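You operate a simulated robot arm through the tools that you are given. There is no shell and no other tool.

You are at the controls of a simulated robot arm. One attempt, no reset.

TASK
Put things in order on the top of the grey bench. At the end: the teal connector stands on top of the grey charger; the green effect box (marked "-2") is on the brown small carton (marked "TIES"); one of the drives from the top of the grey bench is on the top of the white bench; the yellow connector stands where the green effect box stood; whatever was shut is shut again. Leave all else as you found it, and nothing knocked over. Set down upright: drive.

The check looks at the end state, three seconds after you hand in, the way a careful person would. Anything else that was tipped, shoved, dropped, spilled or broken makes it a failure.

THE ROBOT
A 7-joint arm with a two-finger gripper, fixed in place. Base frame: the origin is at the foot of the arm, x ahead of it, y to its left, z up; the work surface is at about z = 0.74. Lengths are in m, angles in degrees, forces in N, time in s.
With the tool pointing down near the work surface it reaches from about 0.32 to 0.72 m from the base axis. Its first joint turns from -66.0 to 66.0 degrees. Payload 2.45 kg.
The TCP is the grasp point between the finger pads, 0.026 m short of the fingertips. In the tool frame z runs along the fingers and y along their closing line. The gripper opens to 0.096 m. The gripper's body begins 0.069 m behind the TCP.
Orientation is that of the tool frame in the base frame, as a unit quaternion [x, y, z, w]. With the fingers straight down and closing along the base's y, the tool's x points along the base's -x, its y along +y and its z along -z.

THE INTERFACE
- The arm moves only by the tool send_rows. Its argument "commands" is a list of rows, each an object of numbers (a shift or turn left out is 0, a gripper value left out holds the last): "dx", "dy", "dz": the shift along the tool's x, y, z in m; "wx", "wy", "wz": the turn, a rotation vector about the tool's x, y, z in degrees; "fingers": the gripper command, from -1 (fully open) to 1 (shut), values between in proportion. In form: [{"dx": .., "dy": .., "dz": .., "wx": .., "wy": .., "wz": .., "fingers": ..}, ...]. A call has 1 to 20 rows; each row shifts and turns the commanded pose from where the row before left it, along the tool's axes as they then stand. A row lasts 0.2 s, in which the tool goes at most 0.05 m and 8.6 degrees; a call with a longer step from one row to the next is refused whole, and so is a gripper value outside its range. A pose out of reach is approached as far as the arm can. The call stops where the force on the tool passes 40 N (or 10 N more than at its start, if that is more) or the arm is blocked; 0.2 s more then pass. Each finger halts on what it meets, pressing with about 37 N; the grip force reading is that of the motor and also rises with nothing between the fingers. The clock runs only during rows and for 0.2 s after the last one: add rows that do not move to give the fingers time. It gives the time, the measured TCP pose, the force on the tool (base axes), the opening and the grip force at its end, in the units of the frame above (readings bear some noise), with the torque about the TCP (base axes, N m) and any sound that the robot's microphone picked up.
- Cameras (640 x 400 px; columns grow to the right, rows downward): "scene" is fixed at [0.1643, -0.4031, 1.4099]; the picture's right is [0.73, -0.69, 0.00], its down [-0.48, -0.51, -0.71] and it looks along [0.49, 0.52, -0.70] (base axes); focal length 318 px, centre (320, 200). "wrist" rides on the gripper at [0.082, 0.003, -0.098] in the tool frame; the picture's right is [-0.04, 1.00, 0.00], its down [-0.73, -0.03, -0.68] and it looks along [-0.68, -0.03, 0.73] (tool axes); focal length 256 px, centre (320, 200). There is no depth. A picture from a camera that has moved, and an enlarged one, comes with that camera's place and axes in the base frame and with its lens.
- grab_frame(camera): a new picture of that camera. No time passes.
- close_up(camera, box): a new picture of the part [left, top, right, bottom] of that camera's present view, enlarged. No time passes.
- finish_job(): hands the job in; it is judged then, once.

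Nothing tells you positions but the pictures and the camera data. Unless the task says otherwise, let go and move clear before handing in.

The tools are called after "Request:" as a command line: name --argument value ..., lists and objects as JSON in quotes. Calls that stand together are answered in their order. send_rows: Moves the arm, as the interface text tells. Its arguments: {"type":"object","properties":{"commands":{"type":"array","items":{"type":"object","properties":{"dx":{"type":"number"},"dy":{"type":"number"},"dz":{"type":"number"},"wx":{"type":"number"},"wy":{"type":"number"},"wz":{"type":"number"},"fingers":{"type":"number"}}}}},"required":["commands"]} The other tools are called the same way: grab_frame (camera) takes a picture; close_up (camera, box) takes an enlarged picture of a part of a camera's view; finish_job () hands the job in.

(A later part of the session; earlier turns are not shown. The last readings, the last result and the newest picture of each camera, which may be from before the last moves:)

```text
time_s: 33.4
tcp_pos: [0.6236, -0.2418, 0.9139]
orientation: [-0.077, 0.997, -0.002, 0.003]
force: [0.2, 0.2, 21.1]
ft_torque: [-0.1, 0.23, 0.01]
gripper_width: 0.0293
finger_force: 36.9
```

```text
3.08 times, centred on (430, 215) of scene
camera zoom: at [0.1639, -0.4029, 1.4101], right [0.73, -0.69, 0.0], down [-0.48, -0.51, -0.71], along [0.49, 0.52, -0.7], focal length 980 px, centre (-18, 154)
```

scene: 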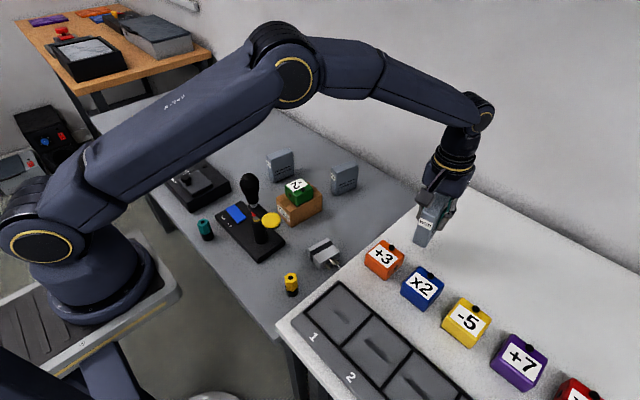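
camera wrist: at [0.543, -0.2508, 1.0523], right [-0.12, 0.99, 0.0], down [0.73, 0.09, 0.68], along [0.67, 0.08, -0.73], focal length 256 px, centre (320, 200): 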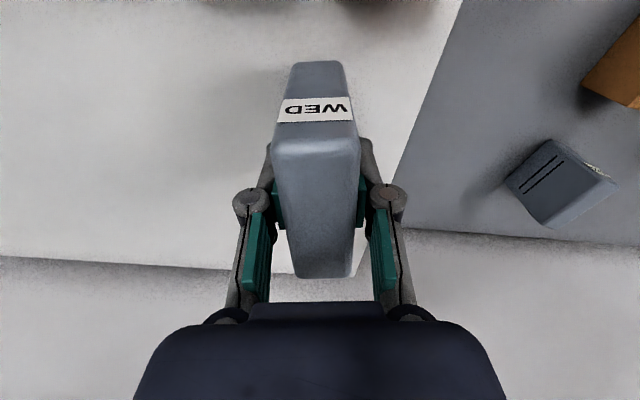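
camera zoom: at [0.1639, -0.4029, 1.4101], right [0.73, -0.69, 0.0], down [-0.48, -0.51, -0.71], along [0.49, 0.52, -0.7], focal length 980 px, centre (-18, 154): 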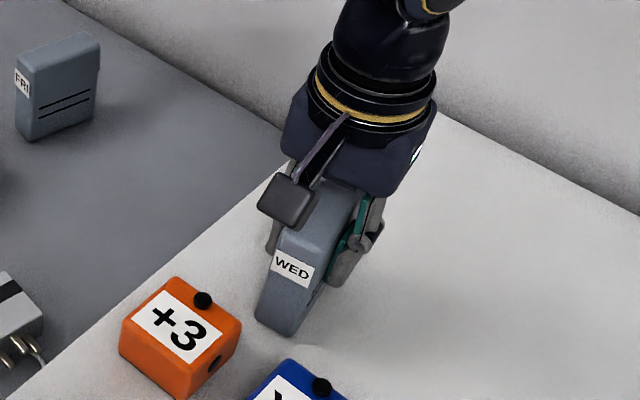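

Request:
send_rows --commands '[{"fingers": -1}, {}, {}, {}, {}, {}]'

Request:
close_up --camera "scene" --box '[350, 150, 510, 280]'

Request:
grab_frame --camera "wrist"

```text
time_s: 34.8
tcp_pos: [0.6235, -0.241, 0.9132]
orientation: [-0.078, 0.997, 0.0, 0.0]
force: [0.3, 0.4, 0.5]
ft_torque: [0.0, 0.01, -0.03]
gripper_width: 0.0961
finger_force: 0.1
```

```text
3.08 times, centred on (430, 215) of scene
camera zoom: at [0.1643, -0.4031, 1.4099], right [0.73, -0.69, 0.0], down [-0.48, -0.51, -0.71], along [0.49, 0.52, -0.7], focal length 980 px, centre (-18, 154)
```

zoom: 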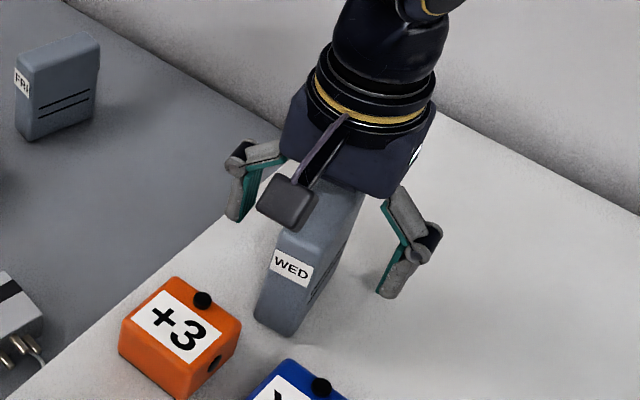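

```text
taken
camera wrist: at [0.5417, -0.251, 1.0124], right [-0.12, 0.99, 0.0], down [0.73, 0.09, 0.68], along [0.67, 0.08, -0.73], focal length 256 px, centre (320, 200)
```

wrist: 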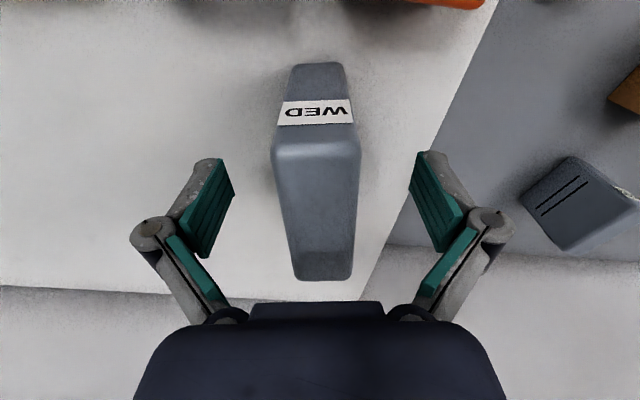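

The drive stands upright on the white bench. I'll lift off and move to view the yellow connector and charger.

Request:
send_rows --commands '[{"dz": -0.025}, {"dz": -0.04}, {"dz": -0.035}, {"wz": 4.5}, {"wz": 4.5}, {"dx": 0.038, "dy": 0.028}, {"dx": 0.038, "dy": 0.028}, {"dx": 0.038, "dy": 0.028}, {"dx": 0.038, "dy": 0.028}, {"dx": 0.038, "dy": 0.028}, {}]'

Request:
grab_frame --camera "wrist"

Request:
grab_frame --camera "scene"

```text
time_s: 37.2
tcp_pos: [0.4317, -0.1004, 1.0173]
orientation: [0.0, 1.0, 0.001, 0.0]
force: [-0.1, 0.6, 0.0]
ft_torque: [0.0, 0.0, 0.01]
gripper_width: 0.0963
finger_force: 0.1
```

```text
taken
camera wrist: at [0.3503, -0.0978, 1.1157], right [0.04, 1.0, 0.0], down [0.73, -0.03, 0.68], along [0.68, -0.03, -0.73], focal length 256 px, centre (320, 200)
```

wrist: 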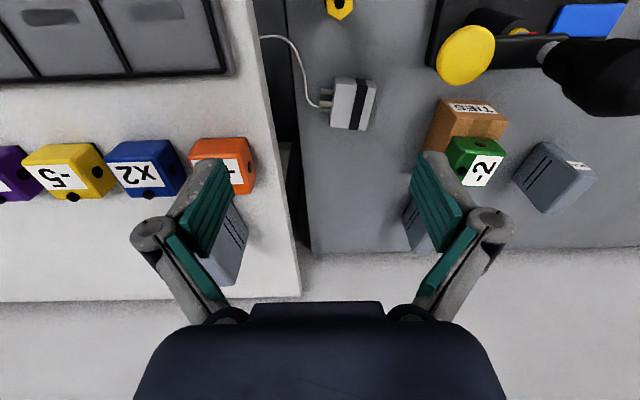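

```text
taken
```

scene: 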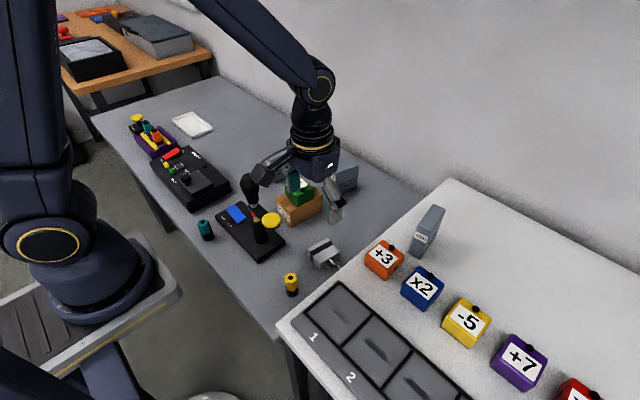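

Request:
close_up --camera "wrist" --box '[260, 0, 452, 150]'

Request:
close_up --camera "scene" --box '[260, 220, 356, 310]'

Request:
close_up --camera "scene" --box '[180, 190, 260, 260]'

```text
2.67 times, centred on (356, 75) of wrist
camera zoom: at [0.3503, -0.0978, 1.1157], right [0.04, 1.0, 0.0], down [0.73, -0.03, 0.68], along [0.68, -0.03, -0.73], focal length 683 px, centre (224, 533)
```

zoom: 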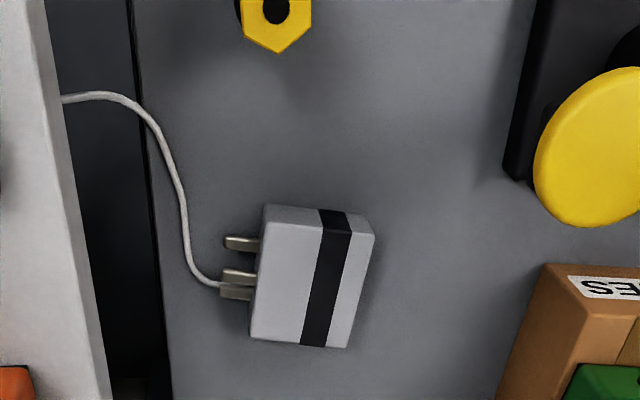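

```text
4.44 times, centred on (308, 265) of scene
camera zoom: at [0.1643, -0.4031, 1.4099], right [0.73, -0.69, 0.0], down [-0.48, -0.51, -0.71], along [0.49, 0.52, -0.7], focal length 1415 px, centre (373, -89)
```

zoom: 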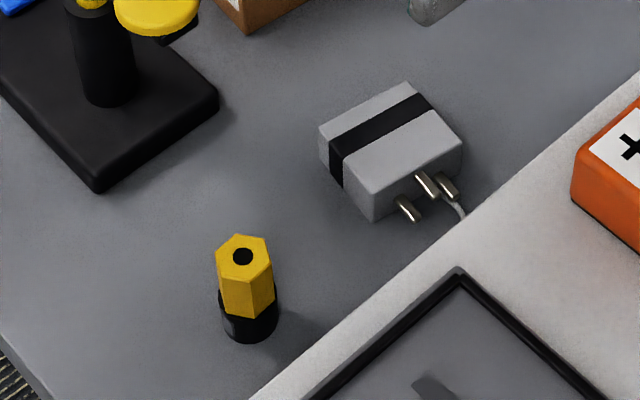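

```text
5.71 times, centred on (220, 225) of scene
camera zoom: at [0.1643, -0.4031, 1.4099], right [0.73, -0.69, 0.0], down [-0.48, -0.51, -0.71], along [0.49, 0.52, -0.7], focal length 1819 px, centre (891, 57)
```

zoom: 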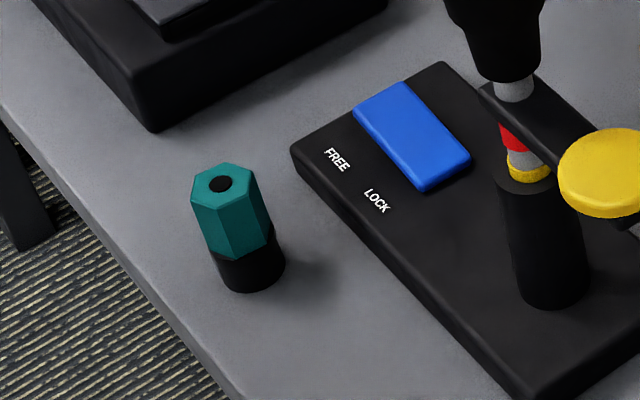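

Estimates: charger top centre (0.500, -0.062, 0.77), yellow (0.379, -0.082) with top 0.80 and hex flats facing ±y, and teal (0.3175, 0.196). I'll do yellow next with the same 10° outward tilt, which its far target spot needs, and with the fingers partly closed.

Request:
send_rows --commands '[{"wy": -5, "fingers": -0.25}, {"wy": -5}, {"dx": 0.018, "dy": 0.0046, "dz": 0.0265}, {"dx": 0.018, "dy": 0.0046, "dz": 0.0265}, {"dx": 0.018, "dy": 0.0046, "dz": 0.0265}, {"dx": 0.018, "dy": 0.0046, "dz": 0.0265}, {}]'

Request:
grab_frame --camera "wrist"

Request:
close_up --camera "scene" --box '[220, 150, 380, 310]'

```text
time_s: 38.8
tcp_pos: [0.3813, -0.0801, 0.8965]
orientation: [0.0, 0.996, 0.0, 0.087]
force: [0.3, -0.7, -0.5]
ft_torque: [0.01, -0.02, -0.03]
gripper_width: 0.0601
finger_force: 0.1
```

```text
taken
camera wrist: at [0.283, -0.077, 0.9796], right [0.04, 1.0, 0.01], down [0.6, -0.03, 0.8], along [0.8, -0.03, -0.61], focal length 256 px, centre (320, 200)
```

wrist: 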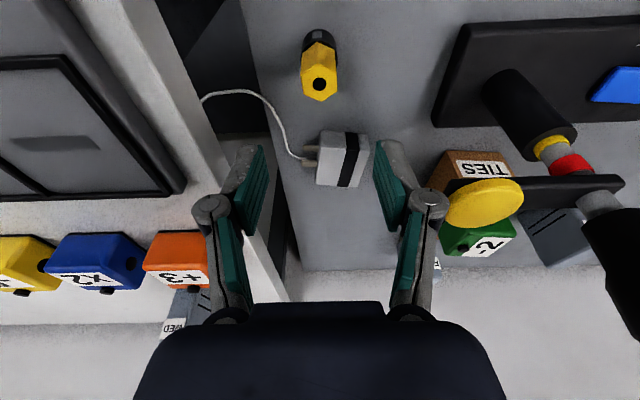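

```text
2.50 times, centred on (300, 230) of scene
camera zoom: at [0.1643, -0.4031, 1.4099], right [0.73, -0.69, 0.0], down [-0.48, -0.51, -0.71], along [0.49, 0.52, -0.7], focal length 796 px, centre (370, 125)
```

zoom: 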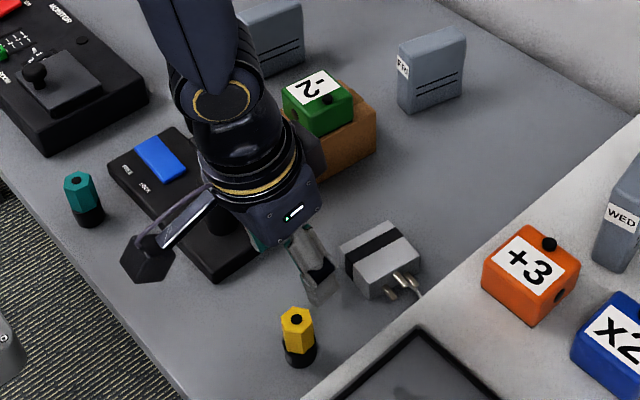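

The yellow connector is at about (0.3805, -0.081), right under the gripper, and the paddle's nearest edge at y ≈ -0.009 leaves clearance. I'll descend.

Request:
send_rows --commands '[{"dx": 0.0062, "dz": 0.0353}, {"dx": 0.0052, "dz": 0.0295}, {}]'

Request:
grab_frame --camera "wrist"

Request:
close_up --camera "scene" --box '[220, 150, 380, 310]'

```text
time_s: 39.6
tcp_pos: [0.3807, -0.0807, 0.8293]
orientation: [0.0, 0.996, 0.0, 0.088]
force: [0.1, -0.4, 0.1]
ft_torque: [0.04, 0.01, 0.01]
gripper_width: 0.0599
finger_force: 0.3
```

```text
taken
camera wrist: at [0.2831, -0.0776, 0.9132], right [0.04, 1.0, 0.01], down [0.6, -0.03, 0.8], along [0.8, -0.03, -0.6], focal length 256 px, centre (320, 200)
```

wrist: 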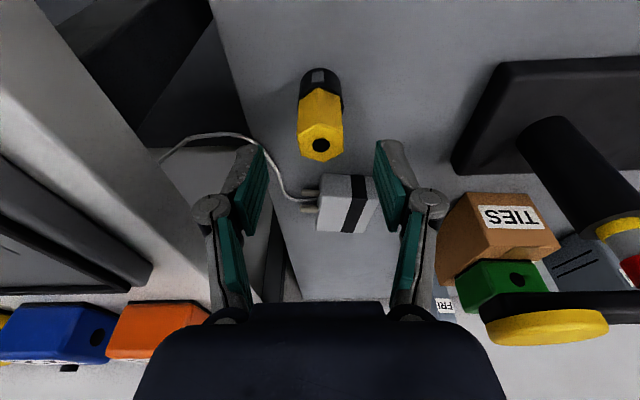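

```text
2.50 times, centred on (300, 230) of scene
camera zoom: at [0.1643, -0.4031, 1.4099], right [0.73, -0.69, 0.0], down [-0.48, -0.51, -0.71], along [0.49, 0.52, -0.7], focal length 796 px, centre (370, 125)
```

zoom: 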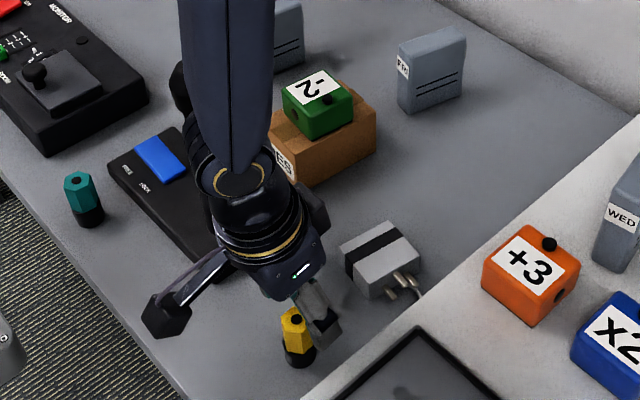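

Request:
send_rows --commands '[{"dx": 0.0035, "dz": 0.0197}, {"dx": 0.0035, "dz": 0.0197}, {}]'

Request:
grab_frame --camera "wrist"

Request:
close_up --camera "scene" --box '[250, 210, 370, 310]'

```text
time_s: 40.4
tcp_pos: [0.3804, -0.0819, 0.789]
orientation: [0.0, 0.996, 0.0, 0.087]
force: [0.1, -0.9, 0.8]
ft_torque: [0.04, -0.01, -0.02]
gripper_width: 0.0601
finger_force: 0.1
```

```text
taken
camera wrist: at [0.2821, -0.079, 0.8732], right [0.04, 1.0, 0.01], down [0.6, -0.03, 0.8], along [0.8, -0.03, -0.61], focal length 256 px, centre (320, 200)
```

wrist: 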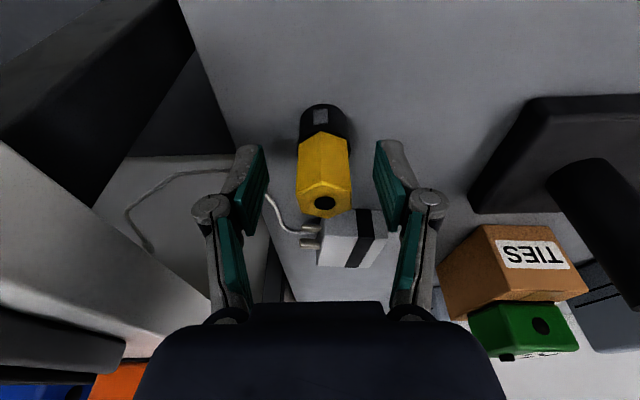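

```text
4.00 times, centred on (310, 260) of scene
camera zoom: at [0.1643, -0.4031, 1.4099], right [0.73, -0.69, 0.0], down [-0.48, -0.51, -0.71], along [0.49, 0.52, -0.7], focal length 1274 px, centre (360, -40)
```

zoom: 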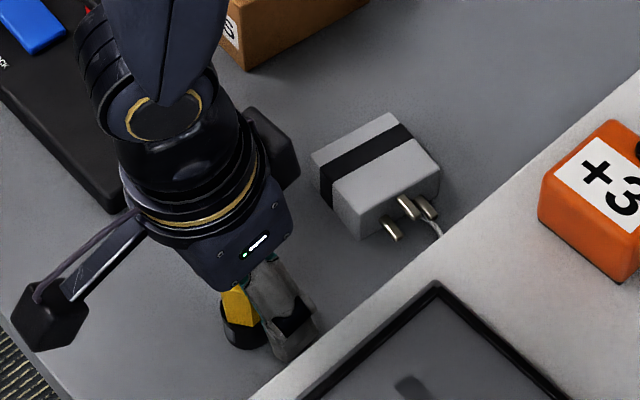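

Request:
send_rows --commands '[{"fingers": 1}, {}, {}, {}, {}]'

Request:
grab_frame --camera "wrist"

```text
time_s: 41.6
tcp_pos: [0.381, -0.0807, 0.7899]
orientation: [-0.001, 0.996, 0.0, 0.087]
force: [-0.1, 1.0, 0.6]
ft_torque: [-0.01, 0.0, -0.01]
gripper_width: 0.0276
finger_force: 36.5
```

```text
taken
camera wrist: at [0.282, -0.0789, 0.8735], right [0.04, 1.0, 0.01], down [0.6, -0.03, 0.8], along [0.8, -0.03, -0.61], focal length 256 px, centre (320, 200)
```

wrist: 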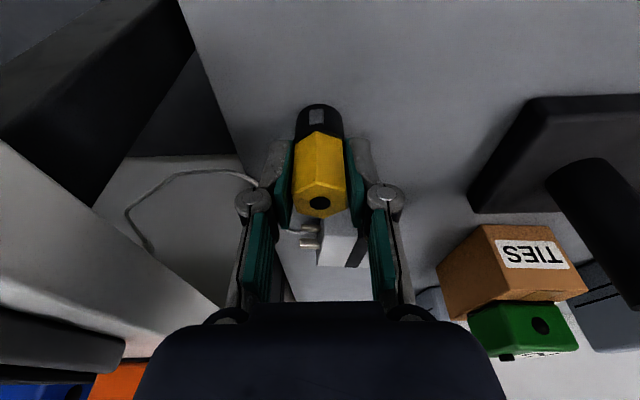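

Yellow is gripped. I'll lift it, go out in +x to avoid the joystick, then cross to +y.

Request:
send_rows --commands '[{"dx": -0.0076, "dz": -0.0433}, {"dx": -0.0076, "dz": -0.0433}, {"dx": -0.0076, "dz": -0.0433}, {"dx": -0.0076, "dz": -0.0433}, {"dx": -0.0076, "dz": -0.0433}, {"dx": -0.046, "dy": 0.01, "dz": 0.0081}, {"dx": -0.046, "dy": 0.01, "dz": 0.0081}, {"dx": -0.046, "dy": 0.01, "dz": 0.0081}, {}]'

Request:
grab_frame --camera "scene"

```text
time_s: 43.6
tcp_pos: [0.5215, -0.0516, 1.0098]
orientation: [0.0, 0.996, 0.0, 0.086]
force: [0.7, 1.3, -1.1]
ft_torque: [-0.02, -0.01, 0.0]
gripper_width: 0.0275
finger_force: 36.9
```

```text
taken
```

scene: 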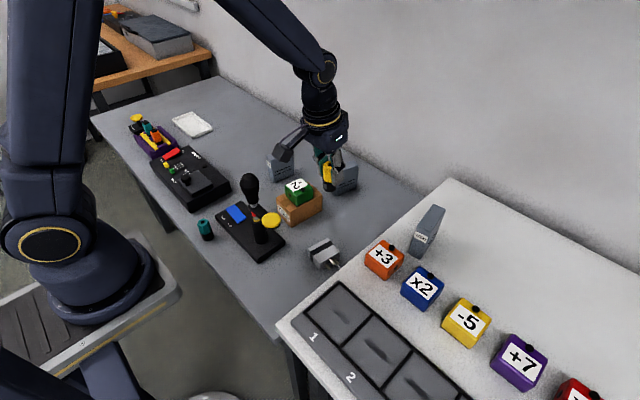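

Request:
send_rows --commands '[{"dy": 0.0463}, {"dy": 0.0463}, {"dy": 0.0463}, {"dy": 0.0463}, {"dx": 0.0026, "dy": 0.0463, "dz": 0.0148}, {"dx": 0.0026, "dy": 0.0463, "dz": 0.0148}, {"dx": 0.0026, "dy": 0.0463, "dz": 0.0148}, {"dx": 0.0026, "dy": 0.0463, "dz": 0.0148}, {}]'

Request:
grab_frame --camera "scene"

Request:
grab_frame --camera "wrist"

```text
time_s: 45.6
tcp_pos: [0.5202, 0.3173, 0.9493]
orientation: [0.001, 0.996, 0.001, 0.087]
force: [-0.4, -0.3, -1.2]
ft_torque: [-0.02, 0.0, 0.02]
gripper_width: 0.0276
finger_force: 36.9
```

```text
taken
```

scene: 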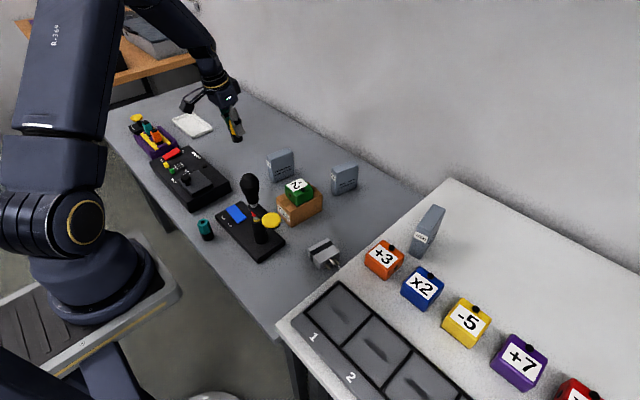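

```text
taken
camera wrist: at [0.4223, 0.3201, 1.0334], right [0.04, 1.0, 0.01], down [0.6, -0.03, 0.8], along [0.8, -0.03, -0.61], focal length 256 px, centre (320, 200)
```

wrist: 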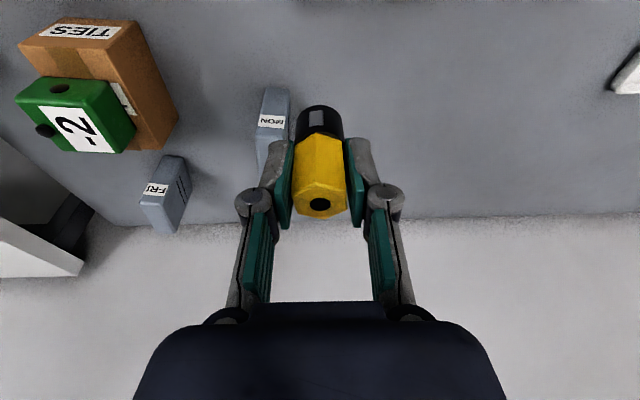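

Request:
send_rows --commands '[{"dx": -0.0101, "dy": 0.02, "dz": 0.0289}, {"dx": -0.0101, "dy": 0.02, "dz": 0.0289}, {"dx": -0.0101, "dy": 0.02, "dz": 0.0289}, {"dx": -0.01, "dy": 0.0115, "dz": 0.0322}, {"dx": -0.01, "dy": 0.0115, "dz": 0.0322}, {}]'

Request:
close_up --camera "scene" --box '[180, 80, 340, 180]'

```text
time_s: 47.0
tcp_pos: [0.597, 0.4003, 0.8093]
orientation: [0.0, 0.996, -0.001, 0.086]
force: [0.0, -0.2, -0.2]
ft_torque: [0.0, 0.01, -0.01]
gripper_width: 0.0275
finger_force: 37.0
```

```text
4.00 times, centred on (260, 130) of scene
camera zoom: at [0.1643, -0.4031, 1.41], right [0.73, -0.69, 0.0], down [-0.48, -0.51, -0.71], along [0.49, 0.52, -0.7], focal length 1274 px, centre (560, 480)
```

zoom: 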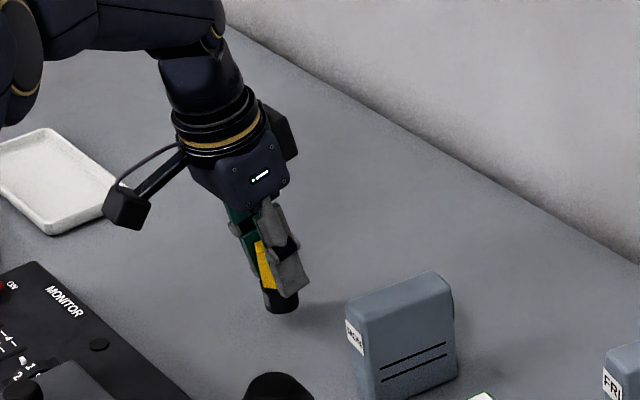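

Request:
send_rows --commands '[{"dx": 0.0014, "dz": 0.0079}, {"dx": 0.0012, "dz": 0.0069}, {}]'

Request:
send_rows --commands '[{"dx": 0.0004, "dz": 0.002}, {}]'

Request:
send_rows --commands '[{"dx": 0.0004, "dz": 0.002}, {}]'

```text
time_s: 47.8
tcp_pos: [0.5957, 0.3997, 0.7951]
orientation: [0.0, 0.996, 0.0, 0.087]
force: [-0.3, -0.3, -0.3]
ft_torque: [-0.01, -0.02, 0.01]
gripper_width: 0.0274
finger_force: 37.1
```

```text
time_s: 48.4
tcp_pos: [0.5961, 0.4007, 0.7936]
orientation: [0.0, 0.996, 0.0, 0.087]
force: [0.0, 0.5, -1.2]
ft_torque: [0.0, -0.01, 0.01]
gripper_width: 0.0276
finger_force: 37.1
```

```text
time_s: 49.0
tcp_pos: [0.5955, 0.4008, 0.791]
orientation: [0.0, 0.996, 0.0, 0.087]
force: [0.4, 0.0, -0.6]
ft_torque: [0.02, -0.01, 0.01]
gripper_width: 0.0275
finger_force: 36.6
```

Request:
send_rows --commands '[{"dx": 0.0003, "dz": 0.0015}, {}]'

Request:
close_up --camera "scene" --box '[200, 110, 296, 180]'

```text
time_s: 49.6
tcp_pos: [0.5952, 0.4, 0.7893]
orientation: [0.0, 0.996, 0.0, 0.087]
force: [-0.1, -0.4, 0.1]
ft_torque: [0.0, -0.03, 0.03]
gripper_width: 0.0276
finger_force: 36.8
```

```text
5.71 times, centred on (248, 145) of scene
camera zoom: at [0.1643, -0.4031, 1.4099], right [0.73, -0.69, 0.0], down [-0.48, -0.51, -0.71], along [0.49, 0.52, -0.7], focal length 1819 px, centre (731, 514)
```

zoom: 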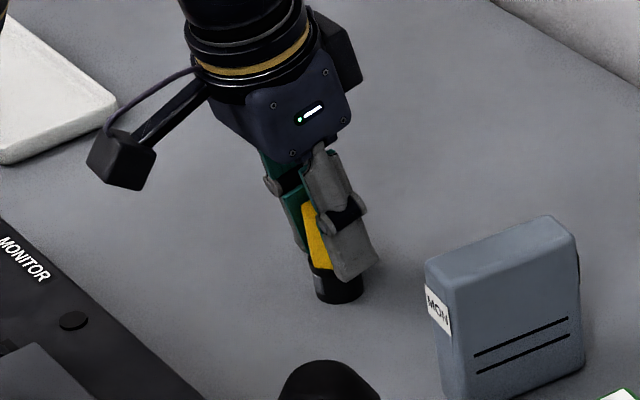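

Request:
send_rows --commands '[{"dx": 0.0003, "dz": 0.0015}, {}]'

```text
time_s: 50.2
tcp_pos: [0.596, 0.4008, 0.7909]
orientation: [0.0, 0.996, 0.001, 0.088]
force: [-4.4, -2.1, 15.0]
ft_torque: [-0.07, 0.14, -0.03]
gripper_width: 0.0276
finger_force: 37.0
```

Contact with the bench, so I'll release gently.

Request:
send_rows --commands '[{"fingers": -0.25}, {}, {}, {}]'

Request:
grab_frame --camera "wrist"

Request:
close_up --camera "scene" --box '[200, 110, 296, 180]'

```text
time_s: 51.2
tcp_pos: [0.5965, 0.4013, 0.7873]
orientation: [0.0, 0.996, 0.0, 0.087]
force: [-0.1, -0.5, -0.7]
ft_torque: [0.03, 0.01, 0.0]
gripper_width: 0.0598
finger_force: 0.1
```

```text
taken
camera wrist: at [0.4981, 0.4036, 0.8715], right [0.04, 1.0, 0.01], down [0.6, -0.03, 0.8], along [0.8, -0.03, -0.61], focal length 256 px, centre (320, 200)
```

wrist: 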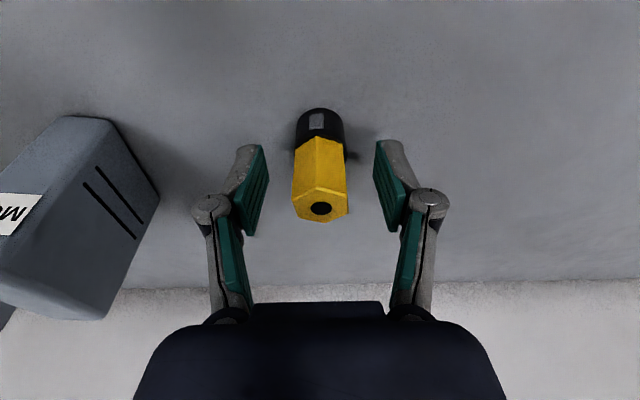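

```text
5.71 times, centred on (248, 145) of scene
camera zoom: at [0.1643, -0.4031, 1.4099], right [0.73, -0.69, 0.0], down [-0.48, -0.51, -0.71], along [0.49, 0.52, -0.7], focal length 1819 px, centre (731, 514)
```

zoom: 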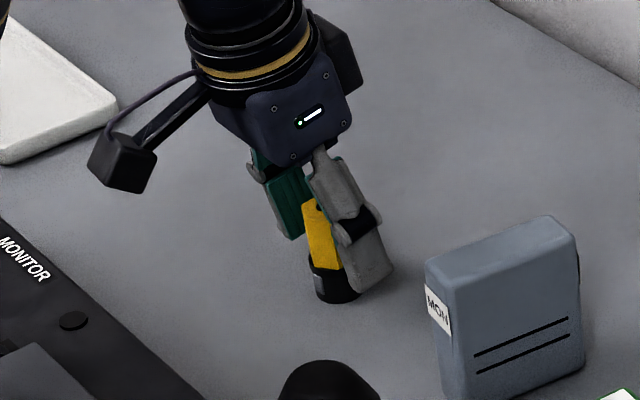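

Yellow stands at the green box's former spot. I'll lift clear, retract, straighten up and view the teal connector.

Request:
send_rows --commands '[{"dx": -0.0043, "dz": -0.0246}, {"dx": -0.0043, "dz": -0.0246}, {"dx": 0.0128, "dz": -0.0429}, {"dx": 0.0128, "dz": -0.0429}, {"dx": 0.0285, "dy": -0.03, "dz": -0.0178}, {"dx": 0.0285, "dy": -0.03, "dz": -0.0178}, {"dx": 0.0285, "dy": -0.03, "dz": -0.0178}, {"dx": 0.0285, "dy": -0.03, "dz": -0.0178}, {"dx": 0.0285, "dy": -0.03, "dz": -0.0178}, {"wy": 5}, {"wy": 5}, {}]'

Request:
grab_frame --camera "wrist"

Request:
grab_frame --camera "scene"

```text
time_s: 53.8
tcp_pos: [0.4002, 0.2497, 0.9813]
orientation: [0.0, 1.0, 0.0, -0.001]
force: [0.8, -0.4, -0.5]
ft_torque: [-0.02, 0.05, 0.01]
gripper_width: 0.0602
finger_force: 0.1
```

```text
taken
camera wrist: at [0.3183, 0.2534, 1.0803], right [0.04, 1.0, 0.0], down [0.73, -0.03, 0.68], along [0.68, -0.03, -0.74], focal length 256 px, centre (320, 200)
```

wrist: 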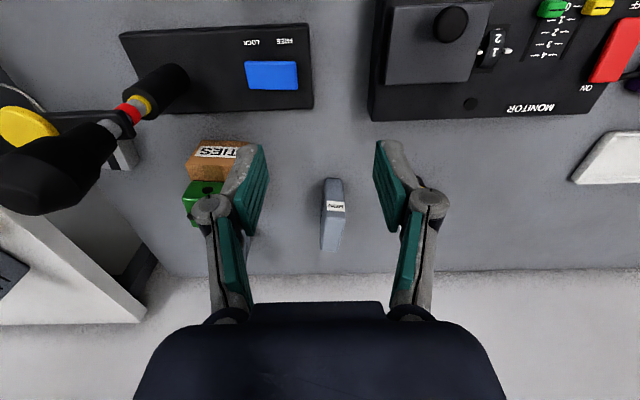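

```text
taken
```

scene: 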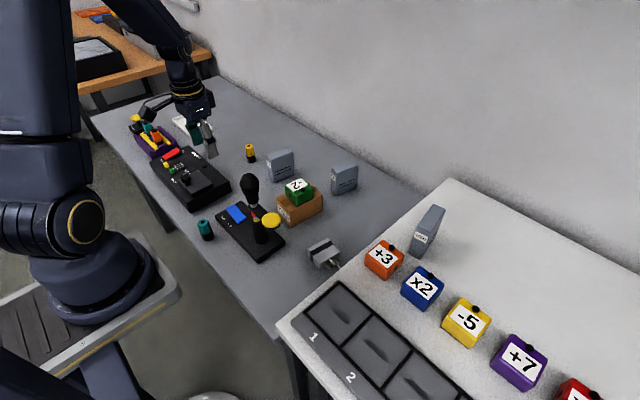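

Request:
send_rows --commands '[{"dx": 0.035, "dy": -0.025}, {"dx": 0.035, "dy": -0.025}, {}]'

Request:
grab_frame --camera "wrist"

```text
time_s: 54.6
tcp_pos: [0.3319, 0.1977, 0.9829]
orientation: [0.0, 1.0, 0.0, 0.0]
force: [-0.3, 0.0, 0.0]
ft_torque: [-0.01, 0.02, 0.0]
gripper_width: 0.0599
finger_force: 0.0
```

```text
taken
camera wrist: at [0.2505, 0.2016, 1.0817], right [0.04, 1.0, 0.0], down [0.73, -0.03, 0.68], along [0.68, -0.03, -0.73], focal length 256 px, centre (320, 200)
```

wrist: 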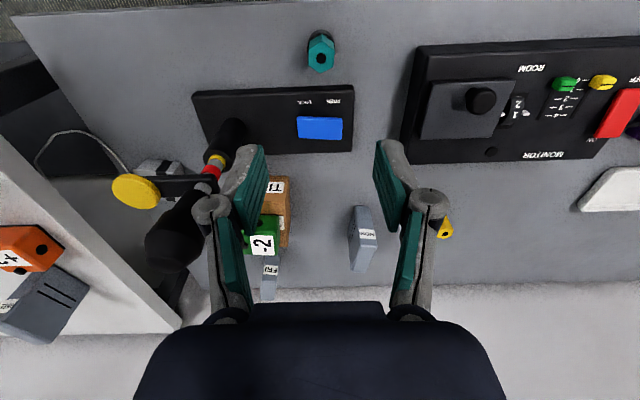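

Request:
close_up --camera "wrist" --box '[280, 10, 360, 80]'

```text
5.71 times, centred on (320, 45) of wrist
camera zoom: at [0.2505, 0.2016, 1.0817], right [0.04, 1.0, 0.0], down [0.73, -0.03, 0.68], along [0.68, -0.03, -0.73], focal length 1463 px, centre (320, 1086)
```

zoom: 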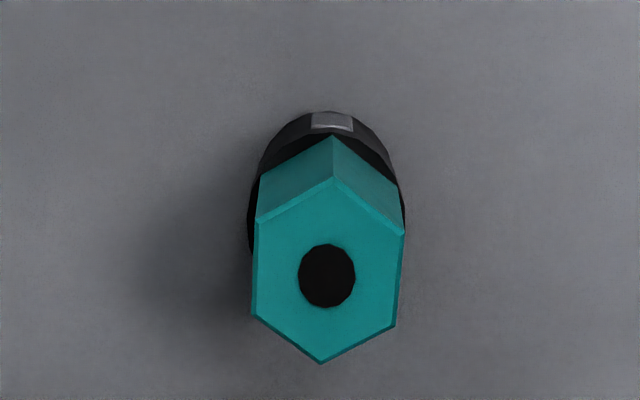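

Teal is at about (0.320, 0.198) with hex yaw of about -8°. I'll align, descend partway and check.

Request:
send_rows --commands '[{"wz": 8}, {"dx": 0.0118, "dy": -0.0014, "dz": 0.03}, {"dz": 0.04}, {"dz": 0.04}, {"dz": 0.04}, {}]'

Request:
grab_frame --camera "wrist"

Request:
close_up --camera "scene" --box '[150, 160, 290, 270]'

```text
time_s: 56.0
tcp_pos: [0.3172, 0.2013, 0.8315]
orientation: [0.069, 0.998, 0.0, 0.001]
force: [-0.1, 0.6, 0.1]
ft_torque: [0.01, -0.01, 0.01]
gripper_width: 0.0601
finger_force: 0.2
```

```text
taken
camera wrist: at [0.2361, 0.2157, 0.9313], right [0.18, 0.98, 0.0], down [0.72, -0.13, 0.68], along [0.67, -0.12, -0.73], focal length 256 px, centre (320, 200)
```

wrist: 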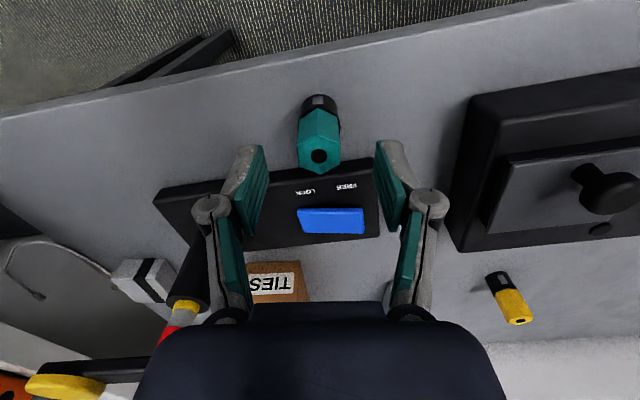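

```text
3.64 times, centred on (220, 215) of scene
camera zoom: at [0.1643, -0.4031, 1.4099], right [0.73, -0.69, 0.0], down [-0.48, -0.51, -0.71], along [0.49, 0.52, -0.7], focal length 1158 px, centre (684, 146)
```

zoom: 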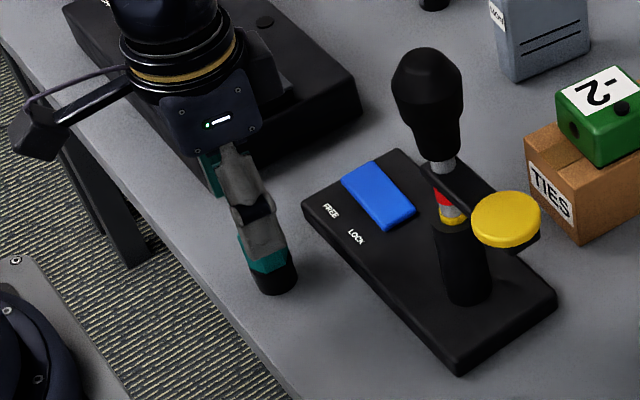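

Aligned. I'll descend the rest and grip.

Request:
send_rows --commands '[{"dx": -0.003, "dy": -0.0008, "dz": 0.022}, {"dz": 0.0205}, {}]'

Request:
grab_frame --camera "wrist"

```text
time_s: 56.8
tcp_pos: [0.3198, 0.1995, 0.7887]
orientation: [0.069, 0.998, 0.001, 0.0]
force: [-0.3, 0.2, -0.1]
ft_torque: [-0.02, -0.01, -0.03]
gripper_width: 0.0599
finger_force: 0.1
```

```text
taken
camera wrist: at [0.24, 0.2147, 0.8876], right [0.18, 0.98, 0.0], down [0.72, -0.13, 0.68], along [0.67, -0.12, -0.73], focal length 256 px, centre (320, 200)
```

wrist: 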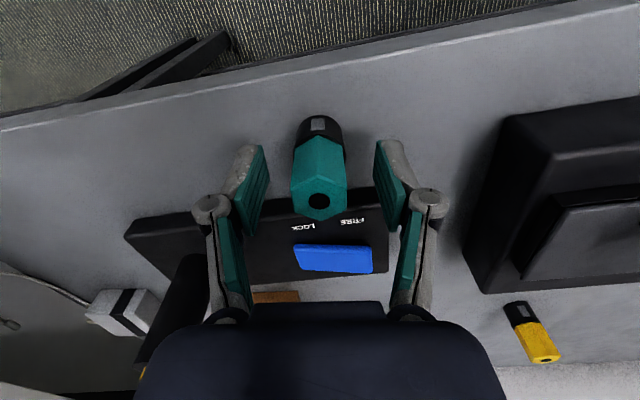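

Request:
send_rows --commands '[{"fingers": 1}, {}, {}, {}, {}]'

Request:
grab_frame --camera "wrist"

```text
time_s: 58.0
tcp_pos: [0.3216, 0.2004, 0.7887]
orientation: [0.069, 0.998, 0.0, 0.0]
force: [0.4, 0.0, 0.3]
ft_torque: [0.03, 0.02, -0.01]
gripper_width: 0.0277
finger_force: 37.1
```

```text
taken
camera wrist: at [0.2399, 0.2147, 0.8878], right [0.18, 0.98, 0.0], down [0.72, -0.13, 0.68], along [0.67, -0.12, -0.73], focal length 256 px, centre (320, 200)
```

wrist: 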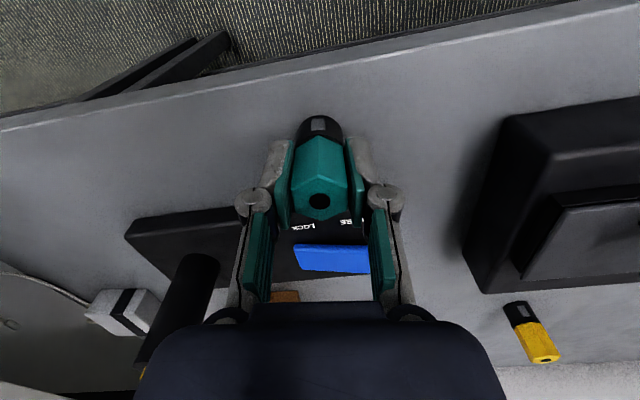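

Teal is gripped. I'll lift high, turn the yaw so the camera bracket will clear the paddle, and go round the joystick on the far side.

Request:
send_rows --commands '[{"dz": -0.0435}, {"dz": -0.0435}, {"dz": -0.0435}, {"dz": -0.0435}, {"dz": -0.0435}, {"dz": -0.0435}, {"wz": -8.25}, {"wz": -8.25}, {"wz": -8.25}, {"wz": -8.25}, {"dx": -0.0451, "dy": -0.0156}, {"dx": -0.0451, "dy": -0.0156}, {"dx": -0.0451, "dy": -0.0156}, {"dx": -0.0451, "dy": -0.0156}, {}]'

Request:
grab_frame --camera "scene"

```text
time_s: 61.2
tcp_pos: [0.5105, 0.2183, 1.0479]
orientation: [-0.216, 0.976, 0.0, 0.0]
force: [-0.3, -0.7, -0.8]
ft_torque: [-0.03, 0.0, 0.01]
gripper_width: 0.0278
finger_force: 36.8
```

```text
taken
```

scene: 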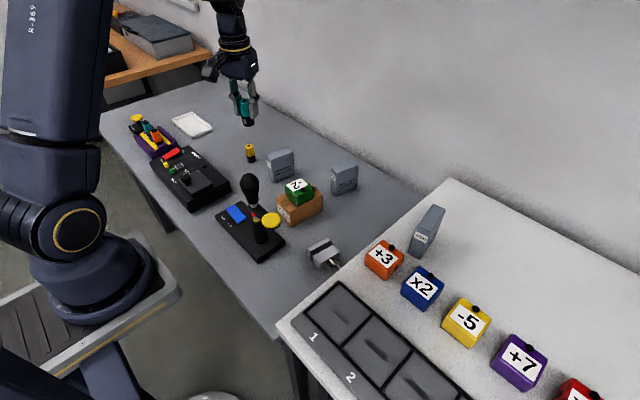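

Request:
send_rows --commands '[{"dx": 0.0214, "dy": -0.0419}, {"dx": 0.0214, "dy": -0.0419}, {"dx": 0.0214, "dy": -0.0419}, {"dx": 0.0214, "dy": -0.0419}, {"dx": 0.0214, "dy": -0.0419}, {"dx": 0.0214, "dy": -0.0419}, {"dz": 0.04}, {"dz": 0.04}, {"dz": 0.02}, {}]'

Request:
grab_frame --camera "wrist"

Request:
close_up --camera "scene" --box '[220, 140, 412, 290]'

```text
time_s: 63.4
tcp_pos: [0.5006, -0.0635, 0.9478]
orientation: [-0.216, 0.976, 0.0, -0.001]
force: [0.2, 0.4, -0.8]
ft_torque: [0.01, 0.0, -0.02]
gripper_width: 0.0277
finger_force: 37.0
```

```text
taken
camera wrist: at [0.4247, -0.0952, 1.0479], right [-0.39, 0.92, 0.0], down [0.68, 0.28, 0.68], along [0.63, 0.26, -0.73], focal length 256 px, centre (320, 200)
```

wrist: 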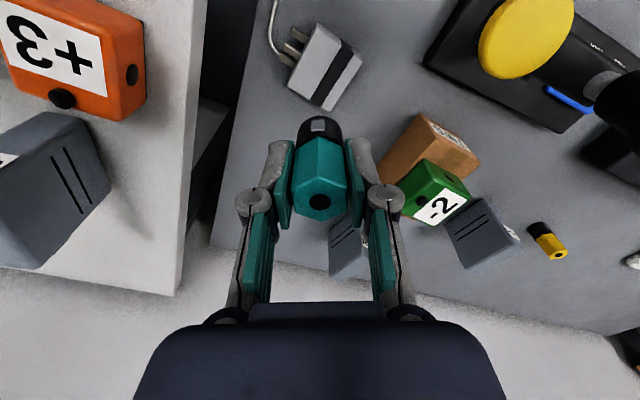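

```text
2.67 times, centred on (316, 215) of scene
camera zoom: at [0.1643, -0.4031, 1.4099], right [0.73, -0.69, 0.0], down [-0.48, -0.51, -0.71], along [0.49, 0.52, -0.7], focal length 849 px, centre (331, 160)
```

zoom: 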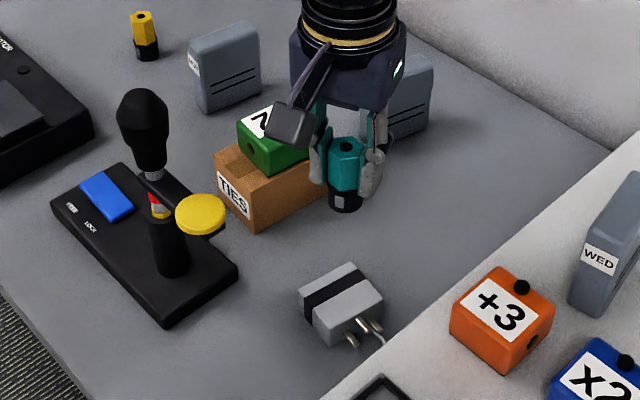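

Request:
close_up --camera "wrist" --box '[250, 0, 410, 120]'

```text
3.33 times, centred on (330, 60) of wrist
camera zoom: at [0.4247, -0.0952, 1.0479], right [-0.39, 0.92, 0.0], down [0.68, 0.28, 0.68], along [0.63, 0.26, -0.73], focal length 853 px, centre (287, 667)
```

zoom: 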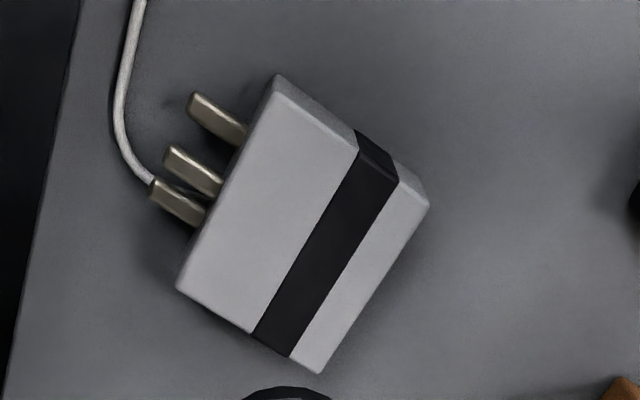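

Charger top centre is confirmed at about (0.499, -0.061). I'll descend to just above it.

Request:
send_rows --commands '[{"dx": 0.0003, "dy": 0.0029, "dz": 0.04}, {"dz": 0.04}, {"dz": 0.032}, {}]'

Request:
grab_frame --camera "wrist"

Request:
close_up --camera "scene" --box '[250, 180, 378, 280]'

```text
time_s: 64.4
tcp_pos: [0.5005, -0.0602, 0.8374]
orientation: [-0.217, 0.976, 0.001, 0.001]
force: [-0.9, -0.3, -0.4]
ft_torque: [0.02, -0.03, 0.0]
gripper_width: 0.0277
finger_force: 37.2
```

```text
taken
camera wrist: at [0.4245, -0.0923, 0.9377], right [-0.39, 0.92, 0.0], down [0.68, 0.28, 0.68], along [0.63, 0.26, -0.73], focal length 256 px, centre (320, 200)
```

wrist: 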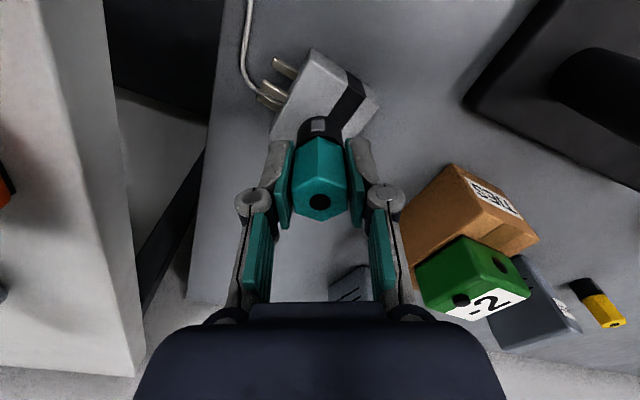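

```text
4.00 times, centred on (314, 230) of scene
camera zoom: at [0.1643, -0.4031, 1.4099], right [0.73, -0.69, 0.0], down [-0.48, -0.51, -0.71], along [0.49, 0.52, -0.7], focal length 1274 px, centre (344, 80)
```

zoom: 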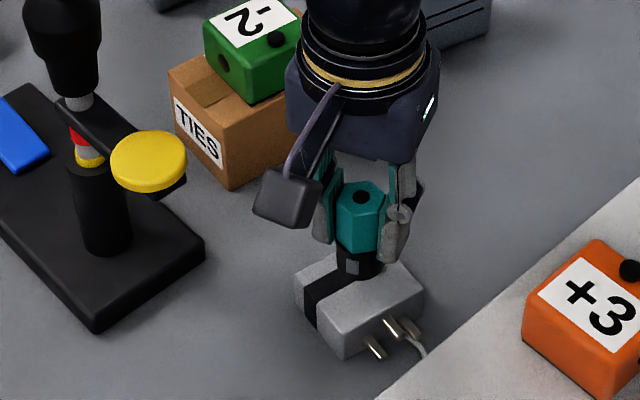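

Request:
send_rows --commands '[{"dz": 0.005}, {"dz": 0.004}, {}]'

Request:
send_rows --commands '[{"dz": 0.002}, {}]'

Request:
send_rows --commands '[{"dz": 0.002}, {}]'

```text
time_s: 65.2
tcp_pos: [0.4985, -0.0604, 0.8292]
orientation: [-0.217, 0.976, -0.001, 0.0]
force: [-0.3, 0.5, -1.3]
ft_torque: [-0.01, 0.0, -0.01]
gripper_width: 0.0278
finger_force: 37.5
```

```text
time_s: 65.8
tcp_pos: [0.4998, -0.061, 0.8265]
orientation: [-0.216, 0.976, 0.001, 0.0]
force: [-0.6, 0.3, -1.0]
ft_torque: [0.03, 0.0, -0.01]
gripper_width: 0.0277
finger_force: 36.6
```

```text
time_s: 66.4
tcp_pos: [0.5004, -0.061, 0.8258]
orientation: [-0.216, 0.976, 0.0, 0.001]
force: [-0.4, 0.0, -1.2]
ft_torque: [-0.01, 0.02, 0.0]
gripper_width: 0.0279
finger_force: 37.1
```

Request:
send_rows --commands '[{"dz": 0.002}, {}]'

Request:
send_rows --commands '[{"dz": 0.0015}, {}]'

Request:
close_up --camera "scene" --box '[290, 210, 370, 280]'

```text
time_s: 67.0
tcp_pos: [0.4995, -0.06, 0.8235]
orientation: [-0.216, 0.976, 0.0, 0.0]
force: [-0.2, 0.4, -0.5]
ft_torque: [0.02, 0.01, -0.03]
gripper_width: 0.0277
finger_force: 37.2
```

```text
time_s: 67.6
tcp_pos: [0.4982, -0.06, 0.8225]
orientation: [-0.217, 0.976, 0.0, 0.0]
force: [0.2, 0.7, 0.3]
ft_torque: [-0.02, -0.01, -0.02]
gripper_width: 0.0276
finger_force: 37.3
```

```text
5.71 times, centred on (330, 245) of scene
camera zoom: at [0.1643, -0.4031, 1.4099], right [0.73, -0.69, 0.0], down [-0.48, -0.51, -0.71], along [0.49, 0.52, -0.7], focal length 1819 px, centre (263, -57)
```

zoom: 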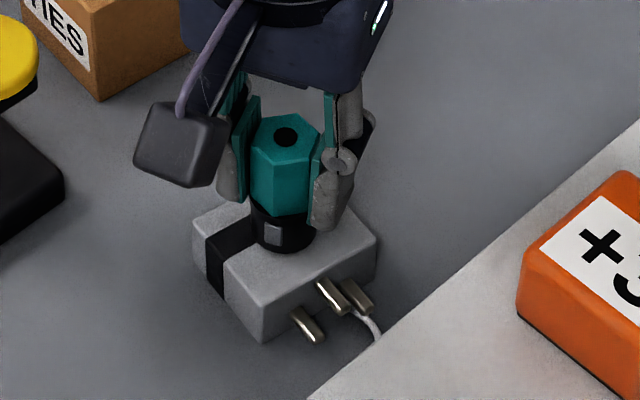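

Request:
send_rows --commands '[{"dz": 0.0015}, {}]'

```text
time_s: 68.2
tcp_pos: [0.4996, -0.0605, 0.8205]
orientation: [-0.217, 0.976, 0.0, 0.0]
force: [0.5, -0.7, -0.8]
ft_torque: [0.03, 0.0, -0.03]
gripper_width: 0.0278
finger_force: 37.4
```

Request:
send_rows --commands '[{"dz": 0.0015}, {}]'

```text
time_s: 68.8
tcp_pos: [0.4997, -0.0599, 0.8178]
orientation: [-0.216, 0.976, 0.0, 0.0]
force: [-1.3, -1.1, 0.8]
ft_torque: [0.0, 0.03, 0.01]
gripper_width: 0.0276
finger_force: 37.3
```

Request:
send_rows --commands '[{"dz": 0.0015}, {}]'

```text
time_s: 69.4
tcp_pos: [0.4998, -0.0609, 0.8188]
orientation: [-0.216, 0.976, 0.0, 0.0]
force: [-3.9, 1.8, 18.9]
ft_torque: [0.07, 0.2, -0.01]
gripper_width: 0.0275
finger_force: 36.5
```

Contact with the charger top, so I'll release.

Request:
send_rows --commands '[{"fingers": -0.25}, {}, {}, {}]'

Request:
close_up --camera "scene" --box '[290, 210, 370, 280]'

Request:
grab_frame --camera "wrist"

```text
time_s: 70.4
tcp_pos: [0.5004, -0.0609, 0.8165]
orientation: [-0.217, 0.976, 0.0, -0.001]
force: [0.4, 0.1, 0.6]
ft_torque: [0.01, 0.02, -0.02]
gripper_width: 0.06
finger_force: 0.0
```

```text
5.71 times, centred on (330, 245) of scene
camera zoom: at [0.1643, -0.4031, 1.4099], right [0.73, -0.69, 0.0], down [-0.48, -0.51, -0.71], along [0.49, 0.52, -0.7], focal length 1819 px, centre (263, -57)
```

zoom: 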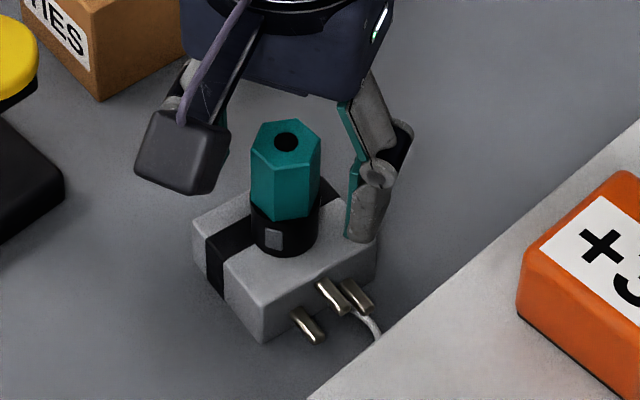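

```text
taken
camera wrist: at [0.424, -0.0922, 0.9168], right [-0.39, 0.92, 0.0], down [0.68, 0.28, 0.68], along [0.63, 0.26, -0.73], focal length 256 px, centre (320, 200)
```

wrist: 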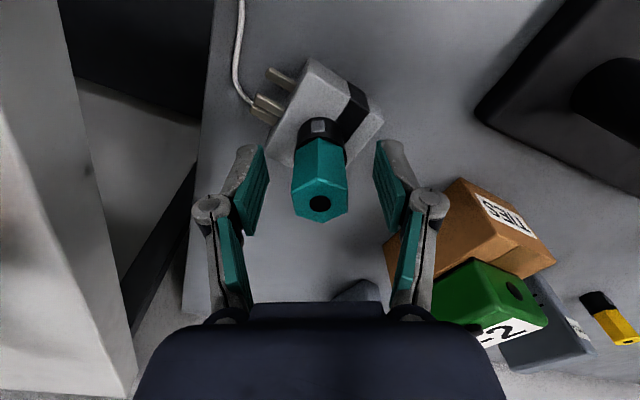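

Teal stands on the charger. I'll lift straight up well clear and check the whole scene.

Request:
send_rows --commands '[{"dz": -0.02}, {"dz": -0.04}, {"dz": -0.045}, {"dz": -0.045}, {"dz": -0.045}, {"dz": -0.04}, {}]'

Request:
grab_frame --camera "scene"

Request:
grab_frame --camera "wrist"

Request:
close_up --camera "scene" --box '[180, 120, 480, 300]'

Request:
close_up --camera "scene" --box '[100, 90, 280, 202]'

```text
time_s: 72.0
tcp_pos: [0.4996, -0.0613, 1.0543]
orientation: [-0.216, 0.976, -0.001, 0.0]
force: [-0.2, 0.2, -0.6]
ft_torque: [0.01, 0.0, -0.01]
gripper_width: 0.0597
finger_force: 0.0
```

```text
taken
```

scene: 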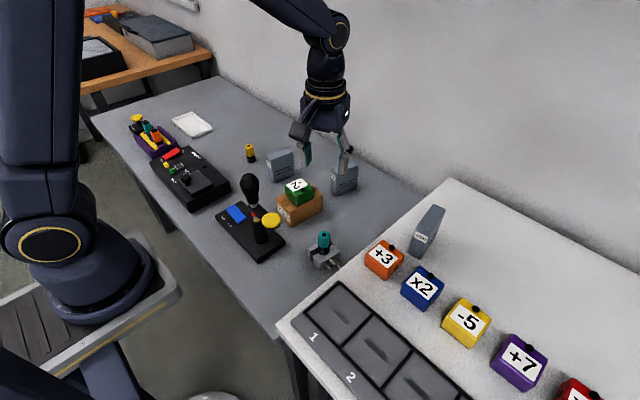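

```text
taken
camera wrist: at [0.4227, -0.0922, 1.1531], right [-0.39, 0.92, 0.0], down [0.68, 0.28, 0.68], along [0.63, 0.26, -0.73], focal length 256 px, centre (320, 200)
```

wrist: 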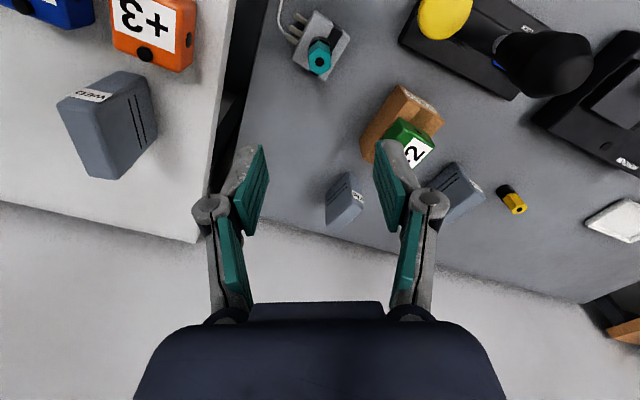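

```text
2.13 times, centred on (330, 210) of scene
camera zoom: at [0.1643, -0.4031, 1.4099], right [0.73, -0.69, 0.0], down [-0.48, -0.51, -0.71], along [0.49, 0.52, -0.7], focal length 679 px, centre (299, 179)
```

zoom: 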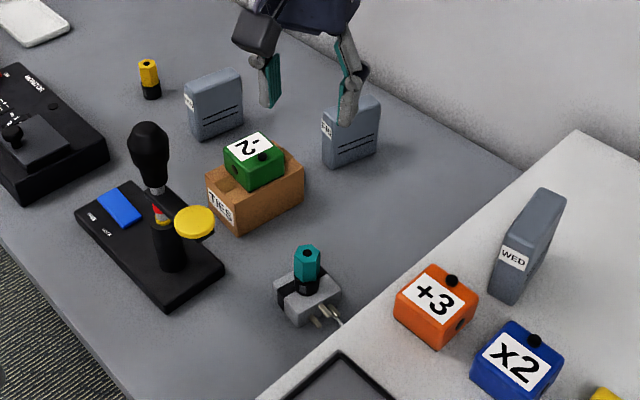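

```text
3.56 times, centred on (190, 146) of scene
camera zoom: at [0.1643, -0.4031, 1.4099], right [0.73, -0.69, 0.0], down [-0.48, -0.51, -0.71], along [0.49, 0.52, -0.7], focal length 1132 px, centre (782, 392)
```

zoom: 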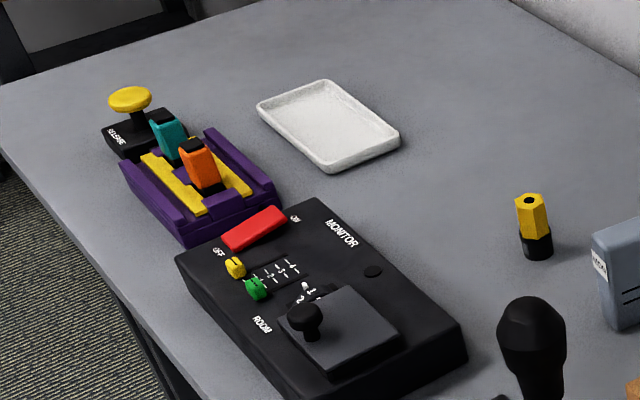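

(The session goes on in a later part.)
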